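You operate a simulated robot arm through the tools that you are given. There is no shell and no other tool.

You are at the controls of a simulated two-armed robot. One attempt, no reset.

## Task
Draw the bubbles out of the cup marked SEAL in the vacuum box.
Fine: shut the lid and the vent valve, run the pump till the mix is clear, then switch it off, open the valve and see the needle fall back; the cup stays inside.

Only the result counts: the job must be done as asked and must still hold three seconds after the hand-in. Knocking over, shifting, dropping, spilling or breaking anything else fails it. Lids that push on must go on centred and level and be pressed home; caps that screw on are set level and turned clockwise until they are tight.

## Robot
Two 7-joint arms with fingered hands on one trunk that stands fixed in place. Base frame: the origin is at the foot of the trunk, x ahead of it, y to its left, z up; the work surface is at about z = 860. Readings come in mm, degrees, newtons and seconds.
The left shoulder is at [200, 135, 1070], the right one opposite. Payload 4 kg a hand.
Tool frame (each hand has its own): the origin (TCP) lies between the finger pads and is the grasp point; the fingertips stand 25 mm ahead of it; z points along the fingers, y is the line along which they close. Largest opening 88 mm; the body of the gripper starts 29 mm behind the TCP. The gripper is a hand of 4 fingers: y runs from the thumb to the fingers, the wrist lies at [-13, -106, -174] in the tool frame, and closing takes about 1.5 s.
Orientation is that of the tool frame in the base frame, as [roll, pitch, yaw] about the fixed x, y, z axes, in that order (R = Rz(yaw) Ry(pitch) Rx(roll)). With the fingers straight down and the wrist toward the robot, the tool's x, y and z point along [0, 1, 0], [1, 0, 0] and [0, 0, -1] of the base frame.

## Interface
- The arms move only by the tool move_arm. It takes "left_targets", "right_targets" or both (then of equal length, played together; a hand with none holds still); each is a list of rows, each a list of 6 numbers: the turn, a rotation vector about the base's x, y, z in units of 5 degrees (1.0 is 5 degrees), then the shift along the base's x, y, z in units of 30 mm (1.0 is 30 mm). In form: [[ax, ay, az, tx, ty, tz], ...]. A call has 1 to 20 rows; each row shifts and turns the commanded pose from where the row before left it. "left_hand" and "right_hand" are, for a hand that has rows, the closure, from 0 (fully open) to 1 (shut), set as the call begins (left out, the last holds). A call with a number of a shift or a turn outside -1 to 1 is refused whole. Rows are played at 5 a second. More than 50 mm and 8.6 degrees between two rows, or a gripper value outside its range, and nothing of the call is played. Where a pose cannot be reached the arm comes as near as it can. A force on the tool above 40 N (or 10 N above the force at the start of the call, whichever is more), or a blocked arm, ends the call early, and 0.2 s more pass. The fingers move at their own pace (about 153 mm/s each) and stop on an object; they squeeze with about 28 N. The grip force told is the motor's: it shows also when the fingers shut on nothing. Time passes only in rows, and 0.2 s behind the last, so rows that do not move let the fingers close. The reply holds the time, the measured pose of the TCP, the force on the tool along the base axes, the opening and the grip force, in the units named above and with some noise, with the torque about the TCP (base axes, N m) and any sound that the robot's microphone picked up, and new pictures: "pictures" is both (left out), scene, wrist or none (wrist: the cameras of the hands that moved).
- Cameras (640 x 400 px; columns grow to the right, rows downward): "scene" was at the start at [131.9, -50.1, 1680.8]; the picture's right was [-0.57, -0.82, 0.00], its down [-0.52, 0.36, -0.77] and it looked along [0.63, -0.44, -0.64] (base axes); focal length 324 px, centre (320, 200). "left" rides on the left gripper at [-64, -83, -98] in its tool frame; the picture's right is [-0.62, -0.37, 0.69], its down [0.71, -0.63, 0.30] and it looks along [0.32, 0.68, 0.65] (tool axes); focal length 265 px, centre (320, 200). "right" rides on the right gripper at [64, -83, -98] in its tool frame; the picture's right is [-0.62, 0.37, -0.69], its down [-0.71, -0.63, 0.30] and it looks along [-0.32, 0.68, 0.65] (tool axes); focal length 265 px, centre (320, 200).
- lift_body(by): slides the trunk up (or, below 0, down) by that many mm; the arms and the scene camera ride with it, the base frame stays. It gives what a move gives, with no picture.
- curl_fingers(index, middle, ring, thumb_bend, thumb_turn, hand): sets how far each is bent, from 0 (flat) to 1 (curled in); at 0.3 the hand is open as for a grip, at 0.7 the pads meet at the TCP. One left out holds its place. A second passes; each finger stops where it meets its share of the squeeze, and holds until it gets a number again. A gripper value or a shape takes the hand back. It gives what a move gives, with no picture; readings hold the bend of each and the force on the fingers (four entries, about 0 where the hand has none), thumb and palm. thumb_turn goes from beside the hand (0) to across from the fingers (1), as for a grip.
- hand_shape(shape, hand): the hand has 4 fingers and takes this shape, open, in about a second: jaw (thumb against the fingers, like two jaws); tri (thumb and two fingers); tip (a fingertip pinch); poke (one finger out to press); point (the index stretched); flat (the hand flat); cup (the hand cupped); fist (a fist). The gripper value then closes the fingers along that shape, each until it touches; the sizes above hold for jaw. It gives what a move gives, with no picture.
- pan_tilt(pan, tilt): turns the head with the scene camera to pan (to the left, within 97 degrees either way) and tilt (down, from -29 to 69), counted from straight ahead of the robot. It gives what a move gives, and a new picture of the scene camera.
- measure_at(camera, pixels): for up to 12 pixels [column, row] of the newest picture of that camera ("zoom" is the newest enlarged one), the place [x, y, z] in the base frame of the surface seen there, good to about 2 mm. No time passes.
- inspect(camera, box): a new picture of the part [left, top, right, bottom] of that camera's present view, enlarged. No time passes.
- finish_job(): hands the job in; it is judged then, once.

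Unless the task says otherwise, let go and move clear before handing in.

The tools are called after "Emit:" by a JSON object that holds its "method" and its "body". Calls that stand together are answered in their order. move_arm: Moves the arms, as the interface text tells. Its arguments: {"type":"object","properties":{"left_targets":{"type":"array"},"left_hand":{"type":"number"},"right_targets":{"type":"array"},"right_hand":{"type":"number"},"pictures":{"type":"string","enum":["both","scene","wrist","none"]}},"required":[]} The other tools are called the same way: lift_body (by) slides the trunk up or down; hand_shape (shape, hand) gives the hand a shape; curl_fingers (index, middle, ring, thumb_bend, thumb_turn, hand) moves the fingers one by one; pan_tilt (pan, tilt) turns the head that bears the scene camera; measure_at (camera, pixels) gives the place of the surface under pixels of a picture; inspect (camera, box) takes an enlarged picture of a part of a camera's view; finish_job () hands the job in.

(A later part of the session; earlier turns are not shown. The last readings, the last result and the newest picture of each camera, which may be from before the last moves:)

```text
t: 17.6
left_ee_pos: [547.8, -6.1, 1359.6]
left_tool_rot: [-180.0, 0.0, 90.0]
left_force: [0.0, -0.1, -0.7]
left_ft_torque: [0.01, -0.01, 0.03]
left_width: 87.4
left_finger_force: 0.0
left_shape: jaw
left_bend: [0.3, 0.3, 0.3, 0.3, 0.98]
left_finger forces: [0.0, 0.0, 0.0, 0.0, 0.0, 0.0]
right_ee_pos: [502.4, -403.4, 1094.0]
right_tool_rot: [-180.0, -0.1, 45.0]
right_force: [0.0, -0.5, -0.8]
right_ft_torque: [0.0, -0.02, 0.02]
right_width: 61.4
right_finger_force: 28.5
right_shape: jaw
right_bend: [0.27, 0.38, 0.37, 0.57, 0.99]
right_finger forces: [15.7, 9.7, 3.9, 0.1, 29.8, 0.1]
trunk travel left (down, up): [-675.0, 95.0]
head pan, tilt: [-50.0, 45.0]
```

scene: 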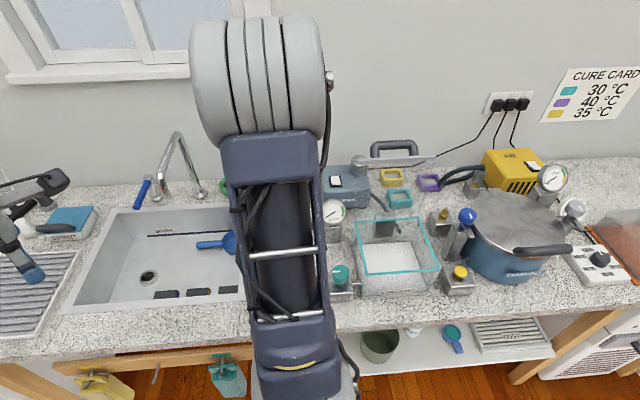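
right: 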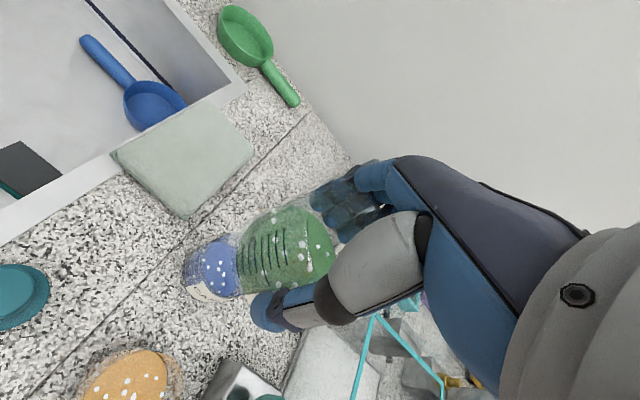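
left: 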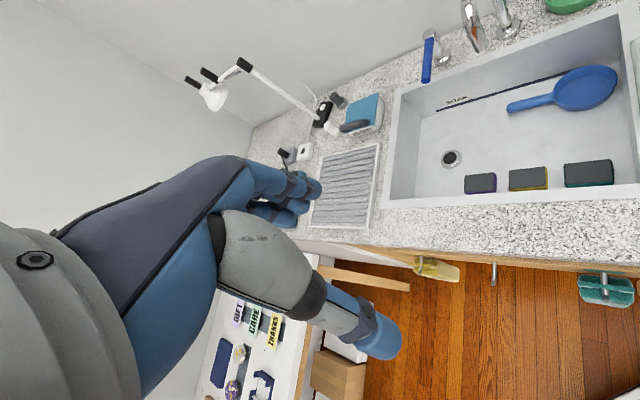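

The cup is at depth 640, safely in front of the lid plane at z=1094. I'll carry it sideways toward over the box in two parts, checking forces.

Emit:
{"method": "move_arm", "body": {"right_targets": [[0, 0, 0, -0.5, -0.5, 0], [0, 0, 0, -0.6, -0.6, 0], [0, 0, 0, -0.6, -0.6, 0], [0, 0, 0, -0.6, -0.6, 0], [0, 0, 0, -0.5, -0.5, 0]], "right_hand": 1, "pictures": "both"}}

```text
t: 18.8
left_ee_pos: [546.3, -5.3, 1360.1]
left_tool_rot: [-180.0, -0.1, 90.0]
left_force: [0.3, 0.6, 0.0]
left_ft_torque: [-0.03, 0.0, 0.0]
left_width: 87.4
left_finger_force: 0.0
left_shape: jaw
left_bend: [0.3, 0.3, 0.3, 0.3, 0.98]
left_finger forces: [0.0, 0.0, 0.1, 0.0, 0.0, 0.0]
right_ee_pos: [419.3, -487.7, 1092.6]
right_tool_rot: [180.0, 0.1, 45.0]
right_force: [0.0, 0.1, -0.8]
right_ft_torque: [-0.03, 0.02, 0.02]
right_width: 61.5
right_finger_force: 28.1
right_shape: jaw
right_bend: [0.27, 0.38, 0.37, 0.57, 0.99]
right_finger forces: [14.8, 9.7, 4.1, 0.2, 29.2, 0.0]
trunk travel left (down, up): [-675.0, 95.0]
head pan, tilt: [-50.0, 45.0]
```

scene: 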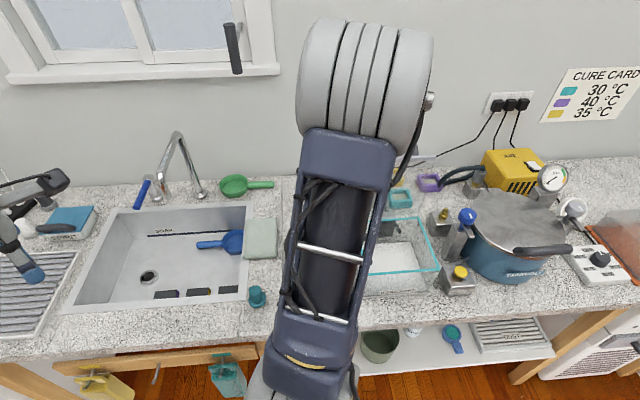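
right: 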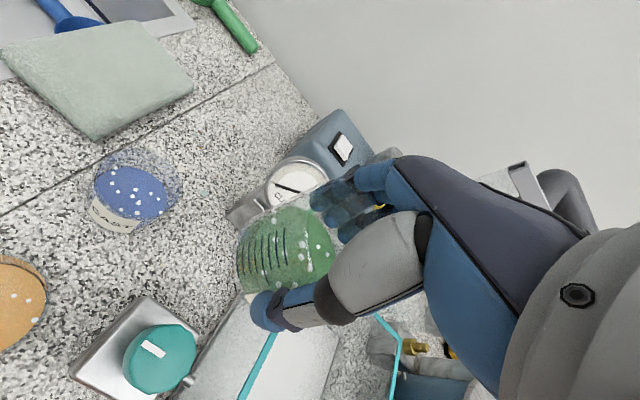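

The cup is over the valve side, and the elbow shows near (365,90) in the scene. I'll measure where the elbow is so it doesn't touch the standing lid.

Emit:
{"method": "measure_at", "body": {"camera": "scene", "pixels": [[330, 40], [370, 30], [410, 60], [425, 100], [400, 130], [375, 170], [340, 150], [330, 240], [315, 330], [345, 350]]}}

```text
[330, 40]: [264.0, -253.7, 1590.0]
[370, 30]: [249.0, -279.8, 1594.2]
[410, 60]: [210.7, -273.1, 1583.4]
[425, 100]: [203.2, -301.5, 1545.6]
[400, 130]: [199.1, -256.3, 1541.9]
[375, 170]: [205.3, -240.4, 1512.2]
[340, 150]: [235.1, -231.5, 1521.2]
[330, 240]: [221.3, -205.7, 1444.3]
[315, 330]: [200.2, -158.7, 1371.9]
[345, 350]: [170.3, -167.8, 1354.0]
```

The elbow is high at z≈1560 near (240,-280), well away from the lid. I'll carry the cup on over the box centre.

Emit:
{"method": "move_arm", "body": {"right_targets": [[0, 0, 0, -0.5, -0.5, 0], [0, 0, 0, -0.65, -0.65, 0], [0, 0, 0, -0.65, -0.65, 0], [0, 0, 0, -0.65, -0.65, 0], [0, 0, 0, -0.65, -0.65, 0], [0, 0, 0, -0.55, -0.55, 0]], "right_hand": 1, "pictures": "both"}}

Emit:
{"method": "inspect", "body": {"camera": "right", "box": [120, 120, 480, 400]}}

```text
t: 20.2
left_ee_pos: [546.3, -5.6, 1360.1]
left_tool_rot: [-180.0, 0.1, 90.0]
left_force: [1.1, 0.0, -0.2]
left_ft_torque: [0.02, 0.01, 0.0]
left_width: 87.6
left_finger_force: 0.1
left_shape: jaw
left_bend: [0.3, 0.3, 0.3, 0.3, 0.98]
left_finger forces: [0.0, 0.0, 0.1, 0.1, 0.0, 0.0]
right_ee_pos: [306.9, -598.1, 1093.2]
right_tool_rot: [-179.9, 0.1, 44.9]
right_force: [-0.6, -0.1, -0.2]
right_ft_torque: [0.0, -0.02, -0.02]
right_width: 61.0
right_finger_force: 28.3
right_shape: jaw
right_bend: [0.27, 0.38, 0.37, 0.57, 0.99]
right_finger forces: [14.7, 9.5, 4.1, 0.0, 29.1, 0.0]
trunk travel left (down, up): [-675.0, 95.0]
head pan, tilt: [-50.0, 45.0]
```

scene: 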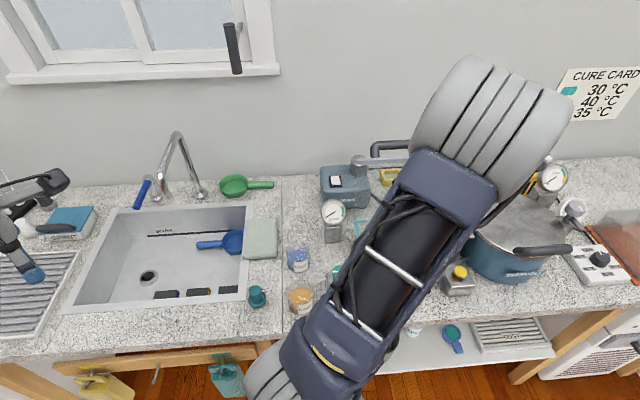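
right: 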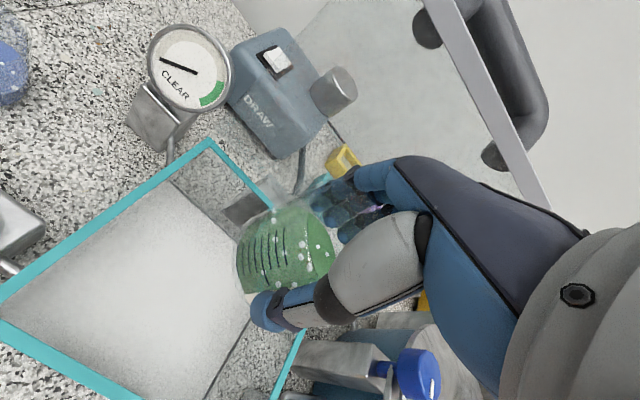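

```text
1.43 times, centred on (300, 260) of right
```

zoom: 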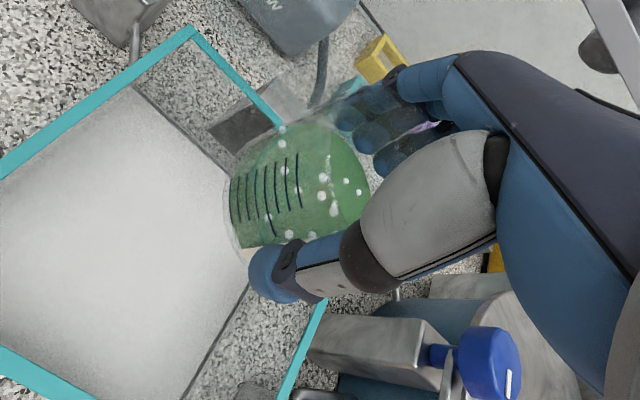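

The cup now hangs over the box; rim corner (208,143) is the back left and the right edge runs near (300,335). I'll measure rim and floor points to fix the interior before lowering.

Emit:
{"method": "measure_at", "body": {"camera": "right", "pixels": [[208, 143], [3, 300], [100, 225], [245, 180], [302, 338], [285, 380], [60, 355], [172, 182], [235, 240], [15, 310], [210, 395], [310, 50]]}}

Emit:
{"method": "measure_at", "body": {"camera": "zoom", "pixels": [[240, 240], [232, 185], [250, 160], [270, 230], [310, 135], [365, 190], [620, 30], [600, 50]]}}

```text
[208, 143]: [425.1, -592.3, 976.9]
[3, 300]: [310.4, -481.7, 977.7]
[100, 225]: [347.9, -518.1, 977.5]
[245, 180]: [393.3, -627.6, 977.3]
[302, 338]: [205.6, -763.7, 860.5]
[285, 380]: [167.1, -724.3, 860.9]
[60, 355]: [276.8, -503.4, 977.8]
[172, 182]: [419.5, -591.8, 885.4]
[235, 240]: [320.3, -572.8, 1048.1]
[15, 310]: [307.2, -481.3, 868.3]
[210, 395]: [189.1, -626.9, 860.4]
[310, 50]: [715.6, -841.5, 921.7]
```

```text
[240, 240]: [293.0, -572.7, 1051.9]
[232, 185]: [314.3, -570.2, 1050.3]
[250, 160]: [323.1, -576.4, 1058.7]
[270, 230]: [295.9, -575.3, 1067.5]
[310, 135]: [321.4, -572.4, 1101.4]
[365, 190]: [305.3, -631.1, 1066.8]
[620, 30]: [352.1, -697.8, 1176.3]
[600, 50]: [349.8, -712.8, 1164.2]
```

Interior spans roughly depth 557–711 and width 127–292 with the cup at depth 640, width 206, so it is centred. I'll lower it most of the way and look.

Emit:
{"method": "move_arm", "body": {"right_targets": [[0, 0, 0, 0, 0, -0.8], [0, 0, 0, 0, 0, -0.9], [0, 0, 0, 0, 0, -0.9], [0, 0, 0, 0, 0, -0.9], [0, 0, 0, 0, 0, -0.8], [0, 0, 0, 0, 0, -0.6]], "right_hand": 1, "pictures": "both"}}

```text
t: 21.6
left_ee_pos: [547.7, -5.9, 1359.4]
left_tool_rot: [-179.9, 0.1, 90.0]
left_force: [-0.3, 0.5, 0.0]
left_ft_torque: [-0.03, -0.01, -0.01]
left_width: 87.7
left_finger_force: 0.0
left_shape: jaw
left_bend: [0.3, 0.3, 0.3, 0.3, 0.98]
left_finger forces: [0.0, 0.1, 0.0, 0.0, 0.0, 0.0]
right_ee_pos: [308.6, -596.5, 946.6]
right_tool_rot: [179.9, 0.0, 45.0]
right_force: [-0.7, 0.1, -1.0]
right_ft_torque: [-0.03, 0.0, -0.02]
right_width: 60.7
right_finger_force: 28.5
right_shape: jaw
right_bend: [0.27, 0.38, 0.37, 0.57, 0.99]
right_finger forces: [14.7, 9.6, 4.0, 0.1, 28.9, 0.0]
trunk travel left (down, up): [-675.0, 95.0]
head pan, tilt: [-50.0, 45.0]
```

scene: 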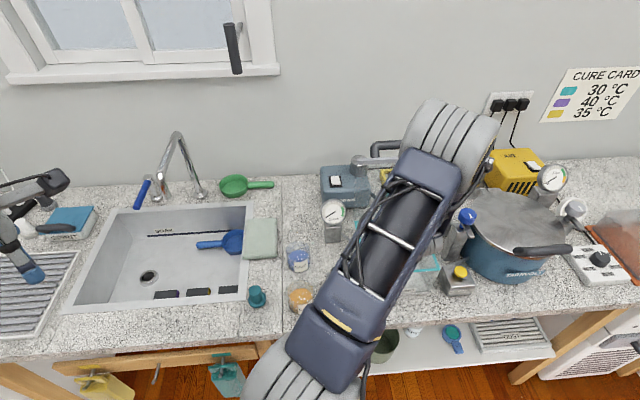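
right: 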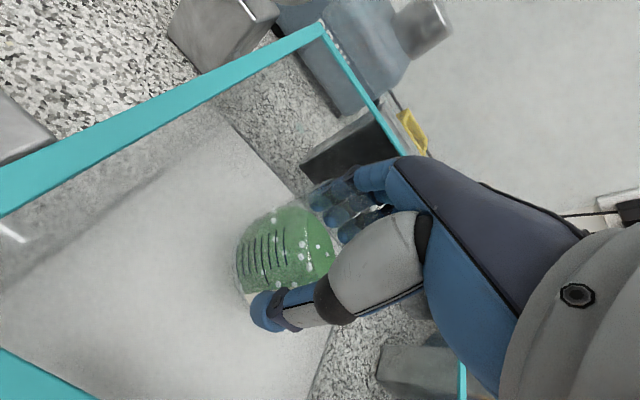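

The hand is inside the box with room around it and the cup about 30 mm above the floor. I'll lower the rest slowly until it touches.

Emit:
{"method": "move_arm", "body": {"right_targets": [[0, 0, 0, 0, 0, -0.5], [0, 0, 0, 0, 0, -0.3], [0, 0, 0, 0, 0, -0.1], [0, 0, 0, 0, 0, -0.05], [0, 0, 0, 0, 0, -0.05]], "right_hand": 1, "pictures": "wrist"}}

```text
t: 22.8
left_ee_pos: [546.9, -5.4, 1359.7]
left_tool_rot: [180.0, 0.0, 89.9]
left_force: [0.6, 1.3, 0.5]
left_ft_torque: [-0.02, 0.0, 0.02]
left_width: 87.7
left_finger_force: 0.2
left_shape: jaw
left_bend: [0.3, 0.3, 0.3, 0.3, 0.98]
left_finger forces: [0.0, 0.0, 0.1, 0.1, 0.1, 0.1]
right_ee_pos: [308.9, -597.1, 916.6]
right_tool_rot: [180.0, 0.0, 45.0]
right_force: [0.6, 0.7, -1.9]
right_ft_torque: [0.04, 0.02, 0.02]
right_width: 61.0
right_finger_force: 27.5
right_shape: jaw
right_bend: [0.27, 0.38, 0.37, 0.57, 0.99]
right_finger forces: [14.6, 9.7, 4.2, 0.0, 28.8, 0.0]
trunk travel left (down, up): [-675.0, 95.0]
head pan, tilt: [-50.0, 45.0]
```

right: 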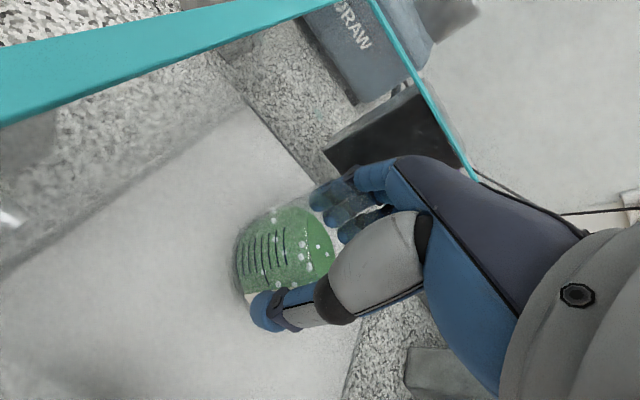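

No upward force yet at z=916.6. I'll creep down a few millimetres more.

Emit:
{"method": "move_arm", "body": {"right_targets": [[0, 0, 0, 0, 0, -0.05], [0, 0, 0, 0, 0, -0.05]], "right_hand": 1, "pictures": "none"}}

```text
t: 23.4
left_ee_pos: [546.3, -4.9, 1361.4]
left_tool_rot: [180.0, -0.1, 90.1]
left_force: [-0.7, -0.2, 0.5]
left_ft_torque: [0.04, 0.01, -0.01]
left_width: 87.3
left_finger_force: 0.2
left_shape: jaw
left_bend: [0.3, 0.3, 0.3, 0.3, 0.98]
left_finger forces: [0.0, 0.0, 0.1, 0.0, 0.0, 0.0]
right_ee_pos: [309.9, -597.8, 915.7]
right_tool_rot: [179.9, 0.1, 45.0]
right_force: [-1.3, 3.1, 11.8]
right_ft_torque: [-0.27, -0.11, 0.06]
right_width: 60.7
right_finger_force: 28.0
right_shape: jaw
right_bend: [0.27, 0.38, 0.37, 0.57, 0.98]
right_finger forces: [15.1, 10.0, 4.4, 0.1, 32.0, 0.0]
trunk travel left (down, up): [-675.0, 95.0]
head pan, tilt: [-50.0, 45.0]
```

The cup rests on the floor (11.8 N up). I'll ease up about 1.5 mm and then open the thumb and fingers gently.

Emit:
{"method": "move_arm", "body": {"right_targets": [[0, 0, 0, 0, 0, 0.04]], "right_hand": 1, "pictures": "none"}}

Emit:
{"method": "curl_fingers", "body": {"hand": "right", "thumb_bend": 0.3, "index": 0.22, "middle": 0.22, "ring": 0.22}}

Emit:
{"method": "inspect", "body": {"camera": "right", "box": [160, 120, 480, 360]}}

```text
t: 23.8
left_ee_pos: [547.0, -5.2, 1359.9]
left_tool_rot: [179.9, 0.0, 90.0]
left_force: [-0.3, -0.5, 0.3]
left_ft_torque: [-0.03, -0.01, 0.0]
left_width: 87.7
left_finger_force: 0.2
left_shape: jaw
left_bend: [0.3, 0.3, 0.3, 0.3, 0.98]
left_finger forces: [0.0, 0.0, 0.0, 0.0, 0.0, 0.1]
right_ee_pos: [309.7, -596.3, 914.7]
right_tool_rot: [179.9, -0.1, 45.1]
right_force: [1.5, 1.3, 9.8]
right_ft_torque: [-0.28, -0.17, 0.04]
right_width: 60.7
right_finger_force: 28.4
right_shape: jaw
right_bend: [0.27, 0.38, 0.37, 0.57, 0.98]
right_finger forces: [16.0, 10.9, 4.8, 0.0, 30.8, 0.1]
trunk travel left (down, up): [-675.0, 95.0]
head pan, tilt: [-50.0, 45.0]
```

```text
t: 24.8
left_ee_pos: [546.9, -5.8, 1358.7]
left_tool_rot: [-180.0, 0.1, 90.0]
left_force: [-0.5, -0.3, 0.1]
left_ft_torque: [-0.01, -0.02, -0.03]
left_width: 87.7
left_finger_force: 0.1
left_shape: jaw
left_bend: [0.3, 0.3, 0.3, 0.3, 0.98]
left_finger forces: [0.1, 0.0, 0.0, 0.0, 0.1, 0.0]
right_ee_pos: [308.2, -595.9, 914.3]
right_tool_rot: [179.9, 0.0, 45.0]
right_force: [-0.3, 0.5, 0.3]
right_ft_torque: [-0.02, 0.0, 0.02]
right_width: 94.2
right_finger_force: 0.0
right_shape: fingers
right_bend: [0.22, 0.22, 0.22, 0.3, 1.0]
right_finger forces: [0.5, 0.1, 0.0, 0.1, 0.1, 0.0]
trunk travel left (down, up): [-675.0, 95.0]
head pan, tilt: [-50.0, 45.0]
```

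```text
1.67 times, centred on (320, 240) of right
```

zoom: 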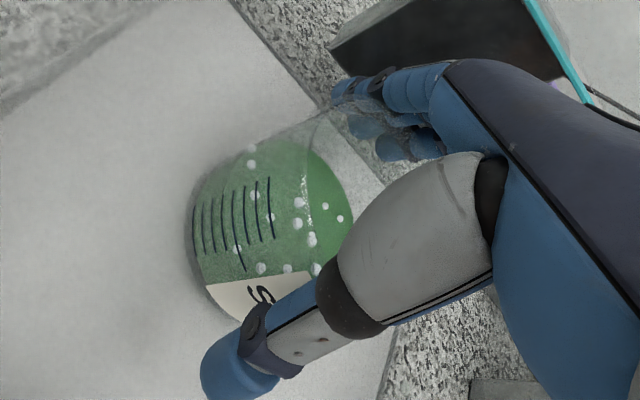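

The hand is open and the cup stands alone (finger forces near zero). I'll rise straight up slowly and check that the cup stays.

Emit:
{"method": "move_arm", "body": {"right_targets": [[0, 0, 0, 0, 0, 0.2], [0, 0, 0, 0, 0, 0.3], [0, 0, 0, 0, 0, 0.4]], "pictures": "wrist"}}

Emit:
{"method": "inspect", "body": {"camera": "right", "box": [160, 120, 480, 360]}}

```text
t: 25.6
left_ee_pos: [547.5, -5.3, 1360.6]
left_tool_rot: [179.9, 0.0, 90.1]
left_force: [1.3, 0.2, 0.0]
left_ft_torque: [-0.01, -0.01, 0.01]
left_width: 87.7
left_finger_force: 0.2
left_shape: jaw
left_bend: [0.3, 0.3, 0.3, 0.3, 0.98]
left_finger forces: [0.0, 0.0, 0.0, 0.0, 0.1, 0.0]
right_ee_pos: [309.1, -597.5, 939.7]
right_tool_rot: [180.0, 0.0, 45.0]
right_force: [-0.3, -0.2, 0.7]
right_ft_torque: [-0.01, 0.01, -0.01]
right_width: 93.9
right_finger_force: 0.0
right_shape: fingers
right_bend: [0.22, 0.22, 0.22, 0.3, 1.0]
right_finger forces: [0.1, 0.0, 0.0, 0.0, 0.0, 0.0]
trunk travel left (down, up): [-675.0, 95.0]
head pan, tilt: [-50.0, 45.0]
```

right: 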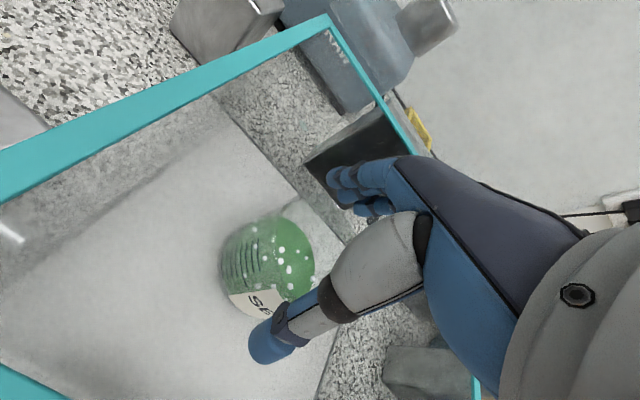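

```text
1.67 times, centred on (320, 240) of right
```

zoom: 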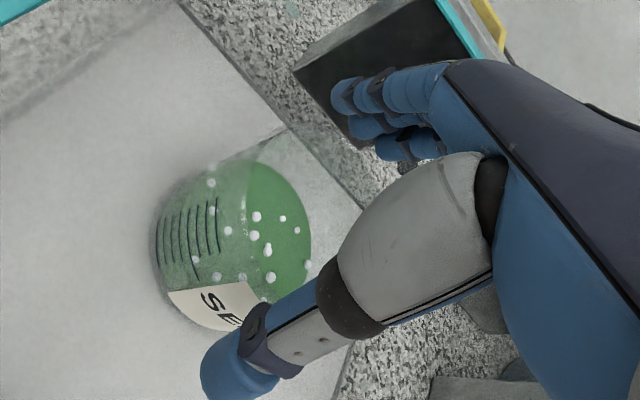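

The cup stays put inside the box. I'll raise the hand above the lid height to study the handle from the wrist camera.

Emit:
{"method": "move_arm", "body": {"right_targets": [[0, 0, 0, 0, 0, 0.8], [0, 0, 0, 0, 0, 1], [0, 0, 0, 0, 0, 1], [0, 0, 0, 0, 0, 1], [0, 0, 0, 0, 0, 1], [0, 0, 0, 0, 0, 1], [0, 0, 0, 0, 0, 1], [0, 0, 0, 0, 0, 1], [0, 0, 0, 0, 0, 1], [0, 0, 0, 0, 0, 1], [0, 0, 0, 0, 0, 0.8]], "pictures": "both"}}

Emit:
{"method": "inspect", "body": {"camera": "right", "box": [160, 0, 480, 240]}}

```text
t: 28.0
left_ee_pos: [547.7, -5.5, 1358.9]
left_tool_rot: [179.9, -0.1, 90.0]
left_force: [0.9, 0.9, 0.6]
left_ft_torque: [-0.01, 0.03, -0.03]
left_width: 87.5
left_finger_force: 0.2
left_shape: jaw
left_bend: [0.3, 0.3, 0.3, 0.3, 0.98]
left_finger forces: [0.0, 0.0, 0.0, 0.0, 0.1, 0.0]
right_ee_pos: [306.2, -596.6, 1259.9]
right_tool_rot: [-180.0, 0.0, 44.9]
right_force: [-0.3, 0.1, 0.7]
right_ft_torque: [0.01, -0.03, 0.01]
right_width: 94.2
right_finger_force: 0.0
right_shape: fingers
right_bend: [0.22, 0.22, 0.22, 0.3, 1.0]
right_finger forces: [0.1, 0.0, 0.0, 0.1, 0.0, 0.0]
trunk travel left (down, up): [-675.0, 95.0]
head pan, tilt: [-50.0, 45.0]
```

scene: 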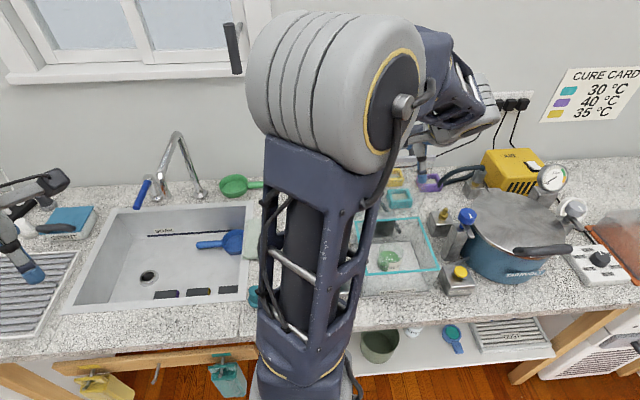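
right: 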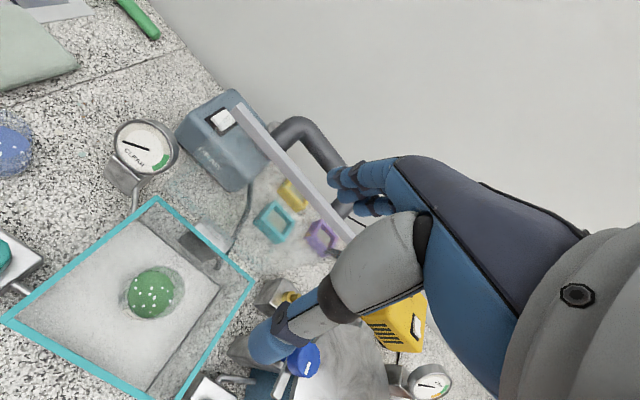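

```text
1.67 times, centred on (320, 120) of right
```

zoom: 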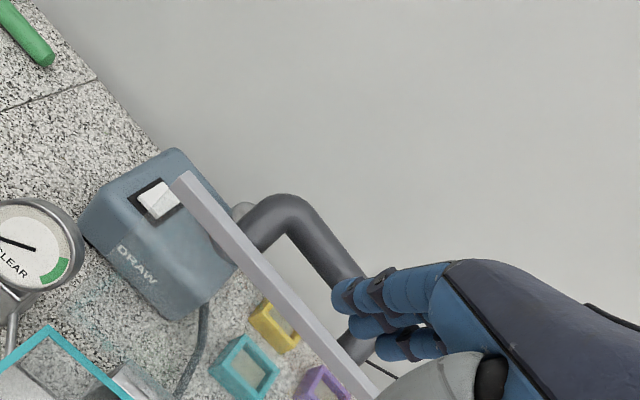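

The cup stands in the box at (152,292) and the handle is seen as a tube behind the bar. I'll measure the handle tube and bar points from this view.

Emit:
{"method": "measure_at", "body": {"camera": "zoom", "pixels": [[265, 225], [290, 208], [325, 250], [345, 245], [308, 262], [340, 280], [250, 235], [185, 180], [240, 240], [350, 365], [372, 345], [355, 290]]}}

Emit:
{"method": "inspect", "body": {"camera": "right", "box": [100, 90, 340, 270]}}

```text
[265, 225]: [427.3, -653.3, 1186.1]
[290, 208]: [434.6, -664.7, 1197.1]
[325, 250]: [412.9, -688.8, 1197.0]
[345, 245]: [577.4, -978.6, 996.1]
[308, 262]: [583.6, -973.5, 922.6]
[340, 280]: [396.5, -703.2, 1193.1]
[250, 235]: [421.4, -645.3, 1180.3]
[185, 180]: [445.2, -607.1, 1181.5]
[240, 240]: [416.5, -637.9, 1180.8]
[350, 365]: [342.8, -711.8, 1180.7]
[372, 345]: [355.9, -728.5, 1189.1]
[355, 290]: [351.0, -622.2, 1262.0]
```

```text
2.22 times, centred on (220, 180) of right
```

zoom: 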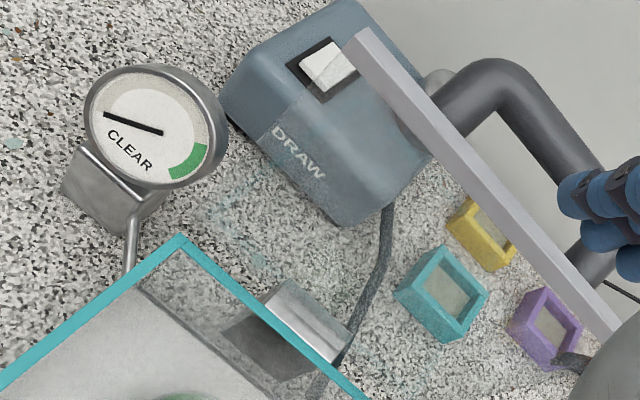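

The handle tube centre is near depth 788, z≈1190, with its legs 105 mm apart, and the bar top at z≈1181. To find the hinge axis I'll measure points on the clear lid panel and along the back rim.

Emit:
{"method": "measure_at", "body": {"camera": "zoom", "pixels": [[250, 215], [300, 230], [380, 215], [420, 260], [350, 300], [240, 250], [200, 240], [330, 370], [300, 300], [550, 330], [280, 180], [270, 330]]}}

Emit:
{"method": "measure_at", "body": {"camera": "right", "pixels": [[158, 200], [200, 235], [235, 268], [250, 280], [240, 105], [350, 243], [156, 290], [30, 325], [140, 390], [8, 318]]}}

```text
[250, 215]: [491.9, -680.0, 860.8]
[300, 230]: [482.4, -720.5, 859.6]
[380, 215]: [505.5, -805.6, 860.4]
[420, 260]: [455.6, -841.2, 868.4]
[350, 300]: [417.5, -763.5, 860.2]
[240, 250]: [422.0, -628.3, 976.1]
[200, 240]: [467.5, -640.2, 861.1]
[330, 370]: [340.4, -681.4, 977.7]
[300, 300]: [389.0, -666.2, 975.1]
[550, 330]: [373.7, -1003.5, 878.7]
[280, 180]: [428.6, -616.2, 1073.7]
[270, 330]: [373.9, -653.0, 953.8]
```

```text
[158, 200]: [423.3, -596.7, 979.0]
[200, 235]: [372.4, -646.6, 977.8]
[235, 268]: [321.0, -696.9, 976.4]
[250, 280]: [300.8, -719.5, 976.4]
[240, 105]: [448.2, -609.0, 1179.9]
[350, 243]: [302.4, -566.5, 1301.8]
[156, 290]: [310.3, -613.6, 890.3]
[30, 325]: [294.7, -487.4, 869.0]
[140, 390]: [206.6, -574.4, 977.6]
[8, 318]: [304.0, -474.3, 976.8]
```

The panel points give a lid tilt of about 2.4° and a hinge near depth 737, z≈979; the tube centre fits depth 788, z 1190, radius 11. I'll move over behind the handle at z≈1262 with the fingers well above it.

Emit:
{"method": "move_arm", "body": {"right_targets": [[0, 0, 0, 0, 0, 0.3], [0, 0, 0, 0.75, -0.7, 0], [0, 0, 0, 0.75, -0.7, 0], [0, 0, 0, 0.75, -0.7, 0], [0, 0, 0, 0.75, -0.7, 0], [0, 0, 0, 0.75, -0.7, 0], [0, 0, 0, 0.73, -0.63, 0]], "right_hand": 0, "pictures": "both"}}

```text
t: 29.6
left_ee_pos: [546.4, -5.5, 1360.4]
left_tool_rot: [180.0, 0.0, 90.0]
left_force: [-0.7, 0.0, 0.0]
left_ft_torque: [-0.01, 0.01, -0.02]
left_width: 87.7
left_finger_force: 0.0
left_shape: jaw
left_bend: [0.3, 0.3, 0.3, 0.3, 0.98]
left_finger forces: [0.0, 0.0, 0.0, 0.0, 0.0, 0.0]
right_ee_pos: [444.9, -720.2, 1268.0]
right_tool_rot: [-180.0, 0.1, 45.0]
right_force: [-1.0, 0.1, 0.3]
right_ft_torque: [0.01, -0.02, -0.03]
right_width: 88.0
right_finger_force: 0.1
right_shape: jaw
right_bend: [0.3, 0.3, 0.3, 0.3, 0.98]
right_finger forces: [0.0, 0.0, 0.1, 0.0, 0.0, 0.1]
trunk travel left (down, up): [-675.0, 95.0]
head pan, tilt: [-50.0, 45.0]
```

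scene: 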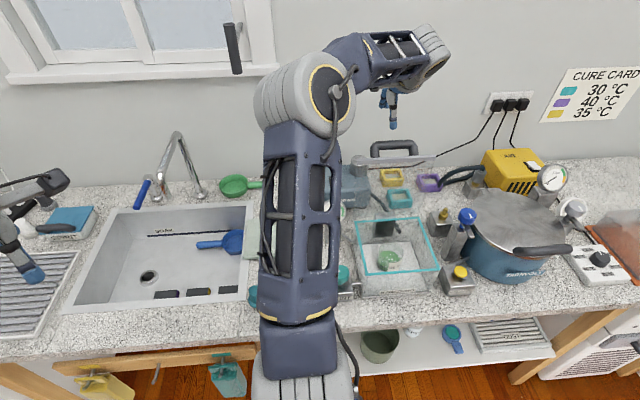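
right: 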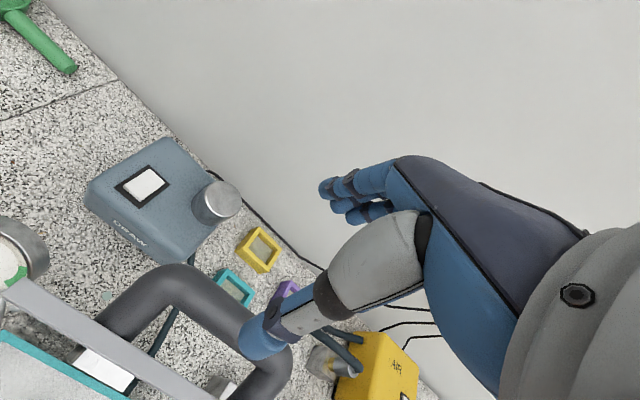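

Both cameras now see the handle well — in the wrist view it spans (110,310) to (280,370). I'll measure the tube and the lid again from here.

Emit:
{"method": "inspect", "body": {"camera": "scene", "box": [330, 120, 450, 220]}}

Emit:
{"method": "measure_at", "body": {"camera": "zoom", "pixels": [[350, 85], [350, 100], [350, 115], [350, 75], [250, 140], [435, 130], [200, 195], [350, 190], [500, 175], [340, 205], [250, 100], [440, 90]]}}

Emit:
{"method": "measure_at", "body": {"camera": "right", "pixels": [[160, 280], [180, 275], [200, 300], [215, 290], [220, 310], [115, 320], [270, 350], [265, 390], [30, 295], [180, 370], [100, 345], [190, 320]]}}

```text
4.00 times, centred on (390, 170) of scene
```

zoom: 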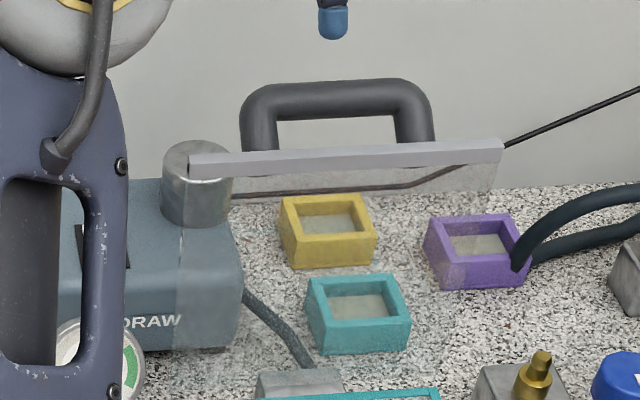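

```text
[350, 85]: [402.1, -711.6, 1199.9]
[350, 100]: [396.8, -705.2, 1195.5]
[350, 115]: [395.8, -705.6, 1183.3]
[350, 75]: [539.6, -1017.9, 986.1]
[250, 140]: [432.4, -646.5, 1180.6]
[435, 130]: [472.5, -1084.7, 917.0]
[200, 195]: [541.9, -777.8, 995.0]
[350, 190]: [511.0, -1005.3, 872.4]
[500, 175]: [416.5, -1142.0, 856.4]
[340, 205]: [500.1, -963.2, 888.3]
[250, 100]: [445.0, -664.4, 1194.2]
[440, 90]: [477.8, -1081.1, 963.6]
```

```text
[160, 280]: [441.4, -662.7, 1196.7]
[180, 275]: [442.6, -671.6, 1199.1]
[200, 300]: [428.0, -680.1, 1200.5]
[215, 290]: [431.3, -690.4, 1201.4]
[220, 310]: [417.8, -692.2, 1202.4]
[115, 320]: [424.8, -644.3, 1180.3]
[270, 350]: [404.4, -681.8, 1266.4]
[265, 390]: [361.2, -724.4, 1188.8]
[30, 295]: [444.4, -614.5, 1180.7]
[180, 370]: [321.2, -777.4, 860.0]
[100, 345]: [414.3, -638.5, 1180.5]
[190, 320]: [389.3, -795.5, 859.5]
```

The tube fits centre depth 790, z 1190, radius ~12, with legs near r=155 and 262. I'll tilt the hand 30° (tips toward the robot) behind the handle and lower a little.

Emit:
{"method": "move_arm", "body": {"right_targets": [[0.707, 0.707, 0, 0, 0, 0], [0.707, 0.707, 0, 0, 0, 0], [0.707, 0.707, 0, 0, 0, 0], [0.707, 0.707, 0, 0, 0, 0], [0.707, 0.707, 0, 0, 0, 0], [0.707, 0.707, 0, -0.07, -0.07, -0.3], [0, 0, 0, 0, 0, -0.4]], "right_hand": 0, "pictures": "both"}}

Emit:
{"method": "inspect", "body": {"camera": "scene", "box": [330, 80, 450, 180]}}

```text
t: 31.2
left_ee_pos: [546.5, -7.0, 1361.0]
left_tool_rot: [180.0, 0.0, 89.9]
left_force: [-1.1, 0.0, -0.9]
left_ft_torque: [-0.05, 0.0, 0.03]
left_width: 87.6
left_finger_force: 0.0
left_shape: jaw
left_bend: [0.3, 0.3, 0.3, 0.3, 0.98]
left_finger forces: [0.0, 0.1, 0.0, 0.0, 0.0, 0.0]
right_ee_pos: [439.9, -724.3, 1248.4]
right_tool_rot: [-149.9, -0.1, 44.8]
right_force: [0.4, 0.5, -0.1]
right_ft_torque: [-0.01, -0.02, -0.02]
right_width: 88.1
right_finger_force: 0.1
right_shape: jaw
right_bend: [0.3, 0.3, 0.3, 0.3, 0.98]
right_finger forces: [0.0, 0.0, 0.1, 0.0, 0.0, 0.0]
trunk travel left (down, up): [-675.0, 95.0]
head pan, tilt: [-50.0, 45.0]
```

scene: 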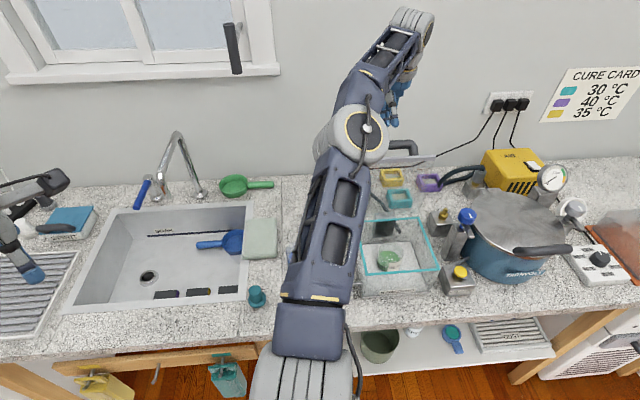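
right: 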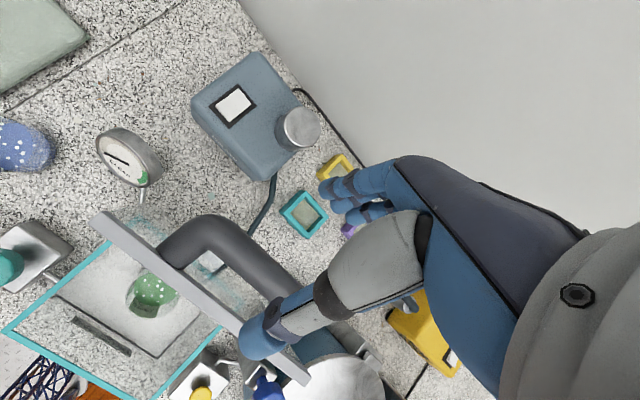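

```text
4.00 times, centred on (390, 130) of scene
```

zoom: 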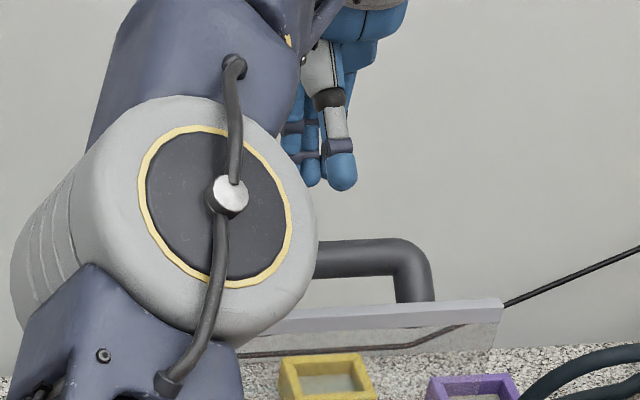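

The tube lies on the hand's centre line (expected (258,261), seen near (258,264)). I'll check the elbow's place and then slide down along the finger direction onto the handle.

Emit:
{"method": "measure_at", "body": {"camera": "scene", "pixels": [[365, 130], [345, 155], [335, 130], [380, 150], [375, 100], [330, 250]]}}

Emit:
{"method": "move_arm", "body": {"right_targets": [[0, 0, 0, -0.155, 0.2, -0.44], [0, 0, 0, -0.155, 0.2, -0.44], [0, 0, 0, -0.155, 0.2, -0.44], [0, 0, 0, -0.155, 0.2, -0.44]], "right_hand": 0, "pictures": "both"}}

Emit:
{"method": "inspect", "body": {"camera": "right", "box": [160, 140, 480, 380]}}

```text
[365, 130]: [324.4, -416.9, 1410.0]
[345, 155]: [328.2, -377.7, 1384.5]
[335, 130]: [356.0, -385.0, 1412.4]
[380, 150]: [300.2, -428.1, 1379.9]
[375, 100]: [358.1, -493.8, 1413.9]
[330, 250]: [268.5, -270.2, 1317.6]
```

```text
t: 32.2
left_ee_pos: [547.0, -5.5, 1360.1]
left_tool_rot: [-179.9, 0.0, 90.0]
left_force: [-0.3, 0.4, -0.1]
left_ft_torque: [-0.02, 0.0, 0.0]
left_width: 87.2
left_finger_force: 0.1
left_shape: jaw
left_bend: [0.3, 0.3, 0.3, 0.3, 0.98]
left_finger forces: [0.0, 0.1, 0.1, 0.0, 0.0, 0.1]
right_ee_pos: [420.9, -700.8, 1195.4]
right_tool_rot: [-149.9, 0.0, 45.0]
right_force: [0.9, 0.7, -0.7]
right_ft_torque: [0.01, 0.0, 0.0]
right_width: 87.6
right_finger_force: 0.1
right_shape: jaw
right_bend: [0.3, 0.3, 0.3, 0.3, 0.98]
right_finger forces: [0.0, 0.0, 0.0, 0.0, 0.0, 0.1]
trunk travel left (down, up): [-675.0, 95.0]
head pan, tilt: [-50.0, 45.0]
```

scene: 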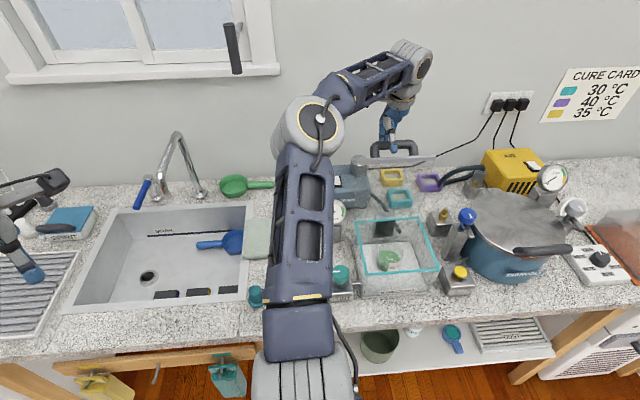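
right: 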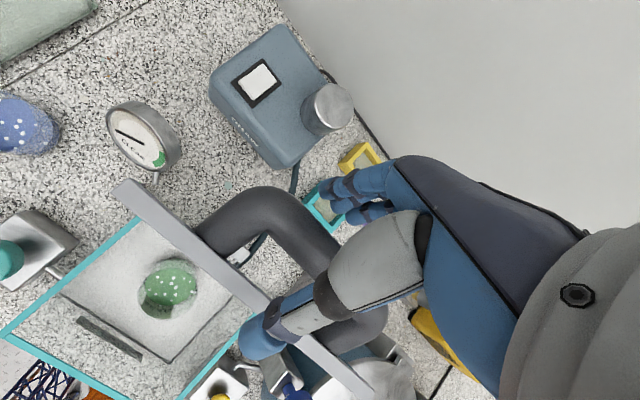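

```text
1.67 times, centred on (320, 260) of right
```

zoom: 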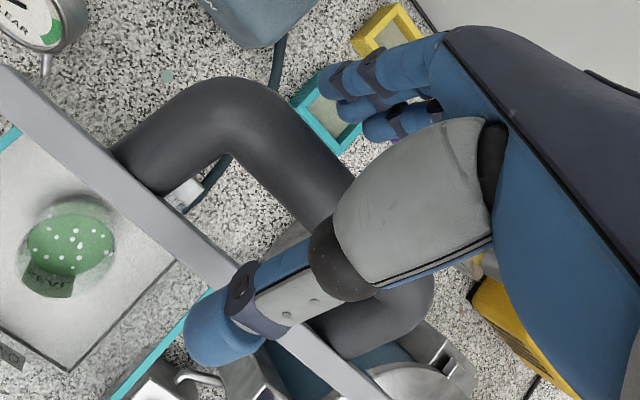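

The hand straddles the handle: tube between fingers at (340,190) and thumb at (270,330). I'll view it close from the head before closing.

Emit:
{"method": "inspect", "body": {"camera": "scene", "box": [340, 90, 460, 190]}}

Emit:
{"method": "measure_at", "body": {"camera": "right", "pixels": [[305, 235], [290, 250], [320, 245], [265, 340], [340, 330], [370, 320], [250, 205], [230, 270], [310, 340], [335, 195]]}}

```text
4.00 times, centred on (400, 140) of scene
```

zoom: 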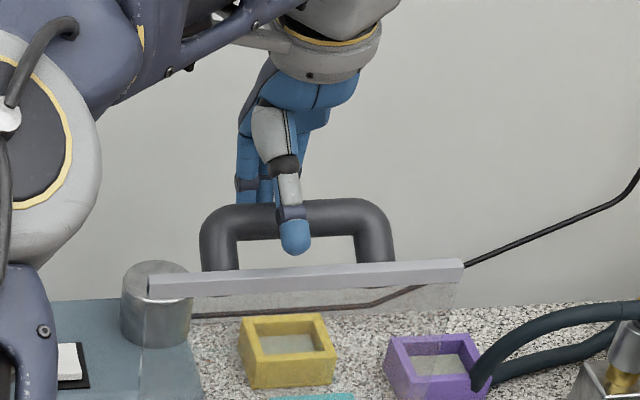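

```text
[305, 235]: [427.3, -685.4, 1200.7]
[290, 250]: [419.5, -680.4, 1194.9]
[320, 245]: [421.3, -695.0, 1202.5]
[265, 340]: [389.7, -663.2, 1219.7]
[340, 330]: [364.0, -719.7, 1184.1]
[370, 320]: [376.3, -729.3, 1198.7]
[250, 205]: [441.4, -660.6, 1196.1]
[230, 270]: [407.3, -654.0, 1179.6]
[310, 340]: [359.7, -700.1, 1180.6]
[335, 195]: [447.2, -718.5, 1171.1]
```

The thumb is centred on the tube between the legs and above the bar. I'll close the hand on the handle.

Emit:
{"method": "move_arm", "body": {"right_targets": [[0, 0, 0, 0, 0, 0], [0, 0, 0, 0, 0, 0], [0, 0, 0, 0, 0, 0], [0, 0, 0, 0, 0, 0], [0, 0, 0, 0, 0, 0], [0, 0, 0, 0, 0, 0], [0, 0, 0, 0, 0, 0], [0, 0, 0, 0, 0, 0]], "right_hand": 1, "pictures": "both"}}

Emit:
{"method": "inspect", "body": {"camera": "right", "box": [160, 140, 480, 380]}}

Emit:
{"method": "inspect", "body": {"camera": "scene", "box": [340, 90, 460, 190]}}

```text
t: 34.0
left_ee_pos: [546.4, -5.1, 1359.1]
left_tool_rot: [180.0, 0.0, 90.0]
left_force: [-0.1, -0.6, 0.3]
left_ft_torque: [0.01, 0.0, -0.03]
left_width: 87.6
left_finger_force: 0.0
left_shape: jaw
left_bend: [0.3, 0.3, 0.3, 0.3, 0.98]
left_finger forces: [0.0, 0.0, 0.1, 0.0, 0.0, 0.0]
right_ee_pos: [421.2, -699.8, 1194.3]
right_tool_rot: [-149.9, 0.0, 45.0]
right_force: [-4.3, 3.0, -22.5]
right_ft_torque: [-0.02, -0.07, 0.1]
right_width: 12.4
right_finger_force: 28.2
right_shape: jaw
right_bend: [0.72, 0.66, 0.61, 0.76, 1.0]
right_finger forces: [17.4, 7.4, 4.7, 0.1, 24.0, 0.0]
trunk travel left (down, up): [-675.0, 95.0]
head pan, tilt: [-50.0, 45.0]
```

scene: 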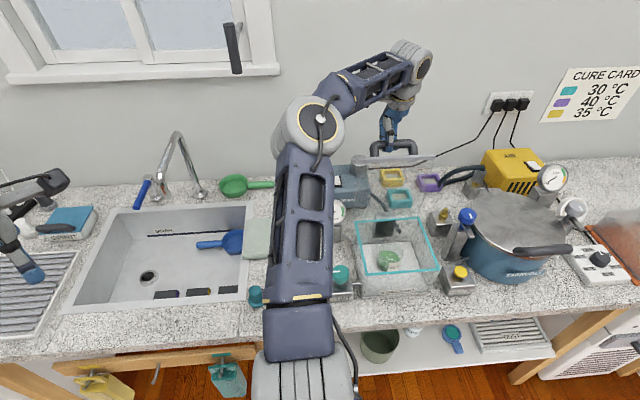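
right: 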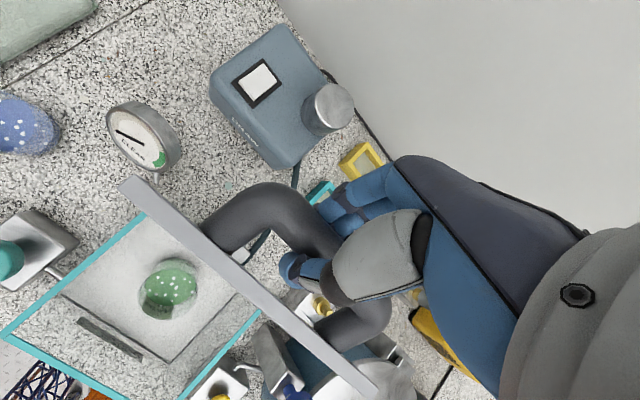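

```text
1.67 times, centred on (320, 260) of right
```

zoom: 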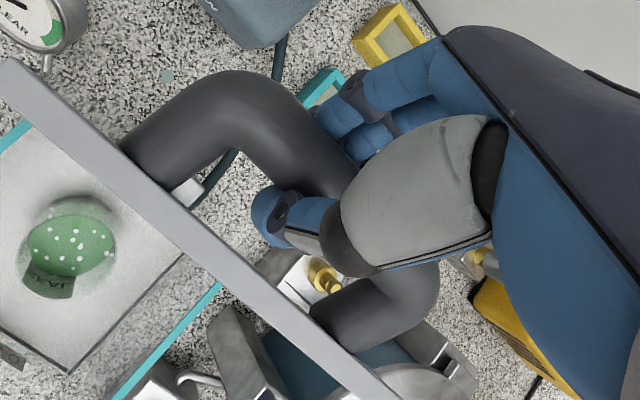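

```text
4.00 times, centred on (400, 140) of scene
```

zoom: 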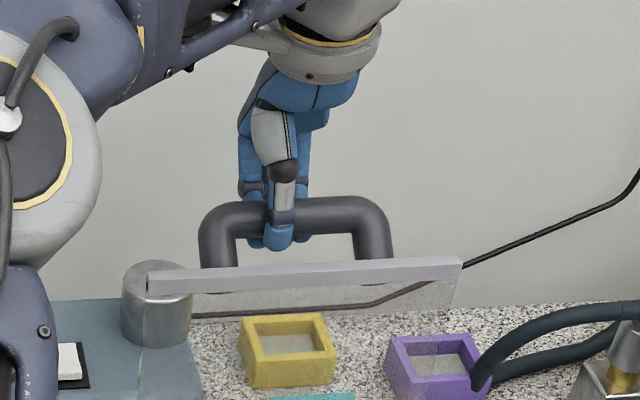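

The grip is firm around the tube (fingers curled under it), with about 22 N pulling the hand down. I'll relieve that by lowering 2 mm and start swinging the lid forward 5° per row, turning the hand with it.

Emit:
{"method": "move_arm", "body": {"right_targets": [[0, 0, 0, 0, 0, -0.07], [-0.353, -0.353, 0, -0.224, 0.224, 0.067], [-0.353, -0.353, 0, -0.224, 0.224, 0.067]], "right_hand": 1, "pictures": "both"}}

```text
t: 34.8
left_ee_pos: [545.5, -6.5, 1360.1]
left_tool_rot: [179.9, -0.1, 90.0]
left_force: [-0.5, -0.1, -0.3]
left_ft_torque: [-0.01, 0.02, -0.03]
left_width: 88.0
left_finger_force: 0.0
left_shape: jaw
left_bend: [0.3, 0.3, 0.3, 0.3, 0.98]
left_finger forces: [0.0, 0.1, 0.0, 0.0, 0.0, 0.0]
right_ee_pos: [408.0, -686.2, 1196.1]
right_tool_rot: [-155.0, 0.0, 45.0]
right_force: [-3.0, -1.3, -7.9]
right_ft_torque: [-0.01, -0.06, 0.01]
right_width: 12.3
right_finger_force: 28.3
right_shape: jaw
right_bend: [0.72, 0.66, 0.62, 0.77, 1.0]
right_finger forces: [14.5, 5.2, 3.1, 0.0, 22.2, 0.0]
trunk travel left (down, up): [-675.0, 95.0]
head pan, tilt: [-50.0, 45.0]
```

scene: 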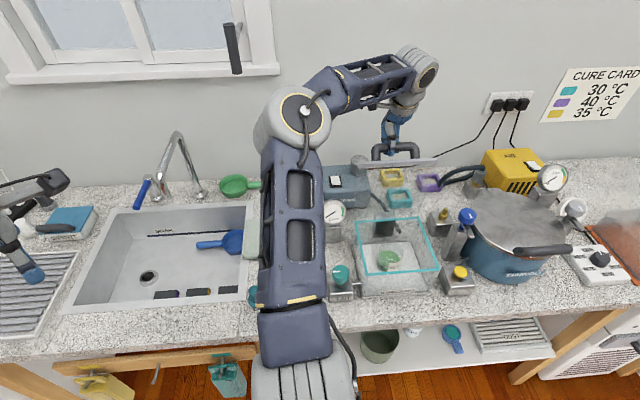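
right: 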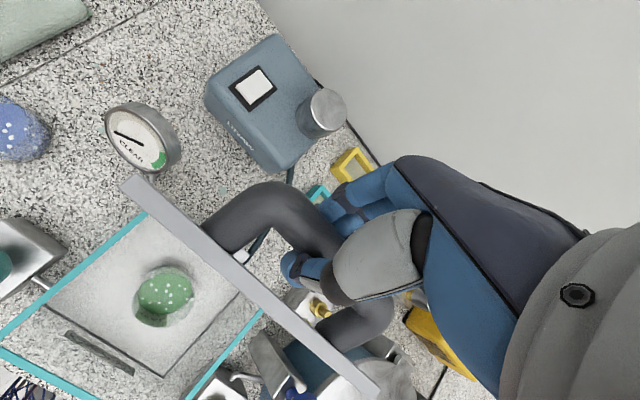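

The lid follows the hand (bar moved forward with it) and forces are small. I'll continue the swing through 30°.

Emit:
{"method": "move_arm", "body": {"right_targets": [[-0.707, -0.707, 0, -0.455, 0.455, 0.08], [-0.707, -0.707, 0, -0.457, 0.457, 0.02], [-0.707, -0.707, 0, -0.457, 0.457, -0.033]], "right_hand": 1, "pictures": "both"}}

```text
t: 35.6
left_ee_pos: [547.3, -7.2, 1358.9]
left_tool_rot: [179.9, 0.1, 89.9]
left_force: [0.0, -0.9, 0.0]
left_ft_torque: [0.02, -0.03, 0.01]
left_width: 87.6
left_finger_force: 0.1
left_shape: jaw
left_bend: [0.3, 0.3, 0.3, 0.3, 0.98]
left_finger forces: [0.0, 0.0, 0.1, 0.0, 0.0, 0.0]
right_ee_pos: [369.2, -645.1, 1199.0]
right_tool_rot: [-170.0, 0.2, 45.0]
right_force: [-6.4, -5.1, -11.9]
right_ft_torque: [-0.07, -0.02, 0.01]
right_width: 12.7
right_finger_force: 27.5
right_shape: jaw
right_bend: [0.72, 0.66, 0.62, 0.77, 1.0]
right_finger forces: [14.9, 5.6, 3.3, 0.1, 23.3, 0.1]
trunk travel left (down, up): [-675.0, 95.0]
head pan, tilt: [-50.0, 45.0]
```

scene: 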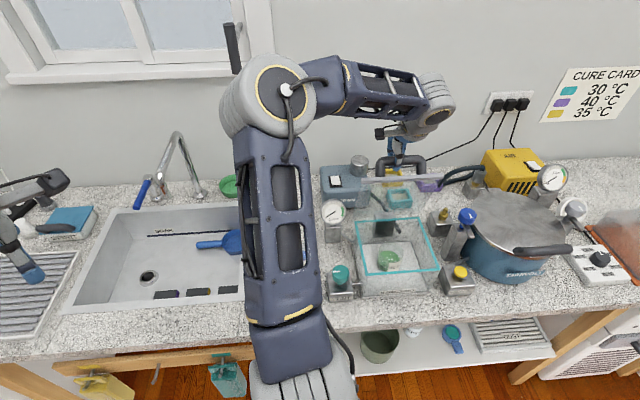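
right: 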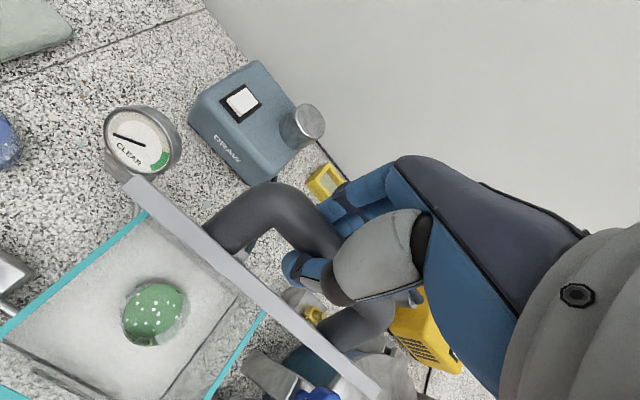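

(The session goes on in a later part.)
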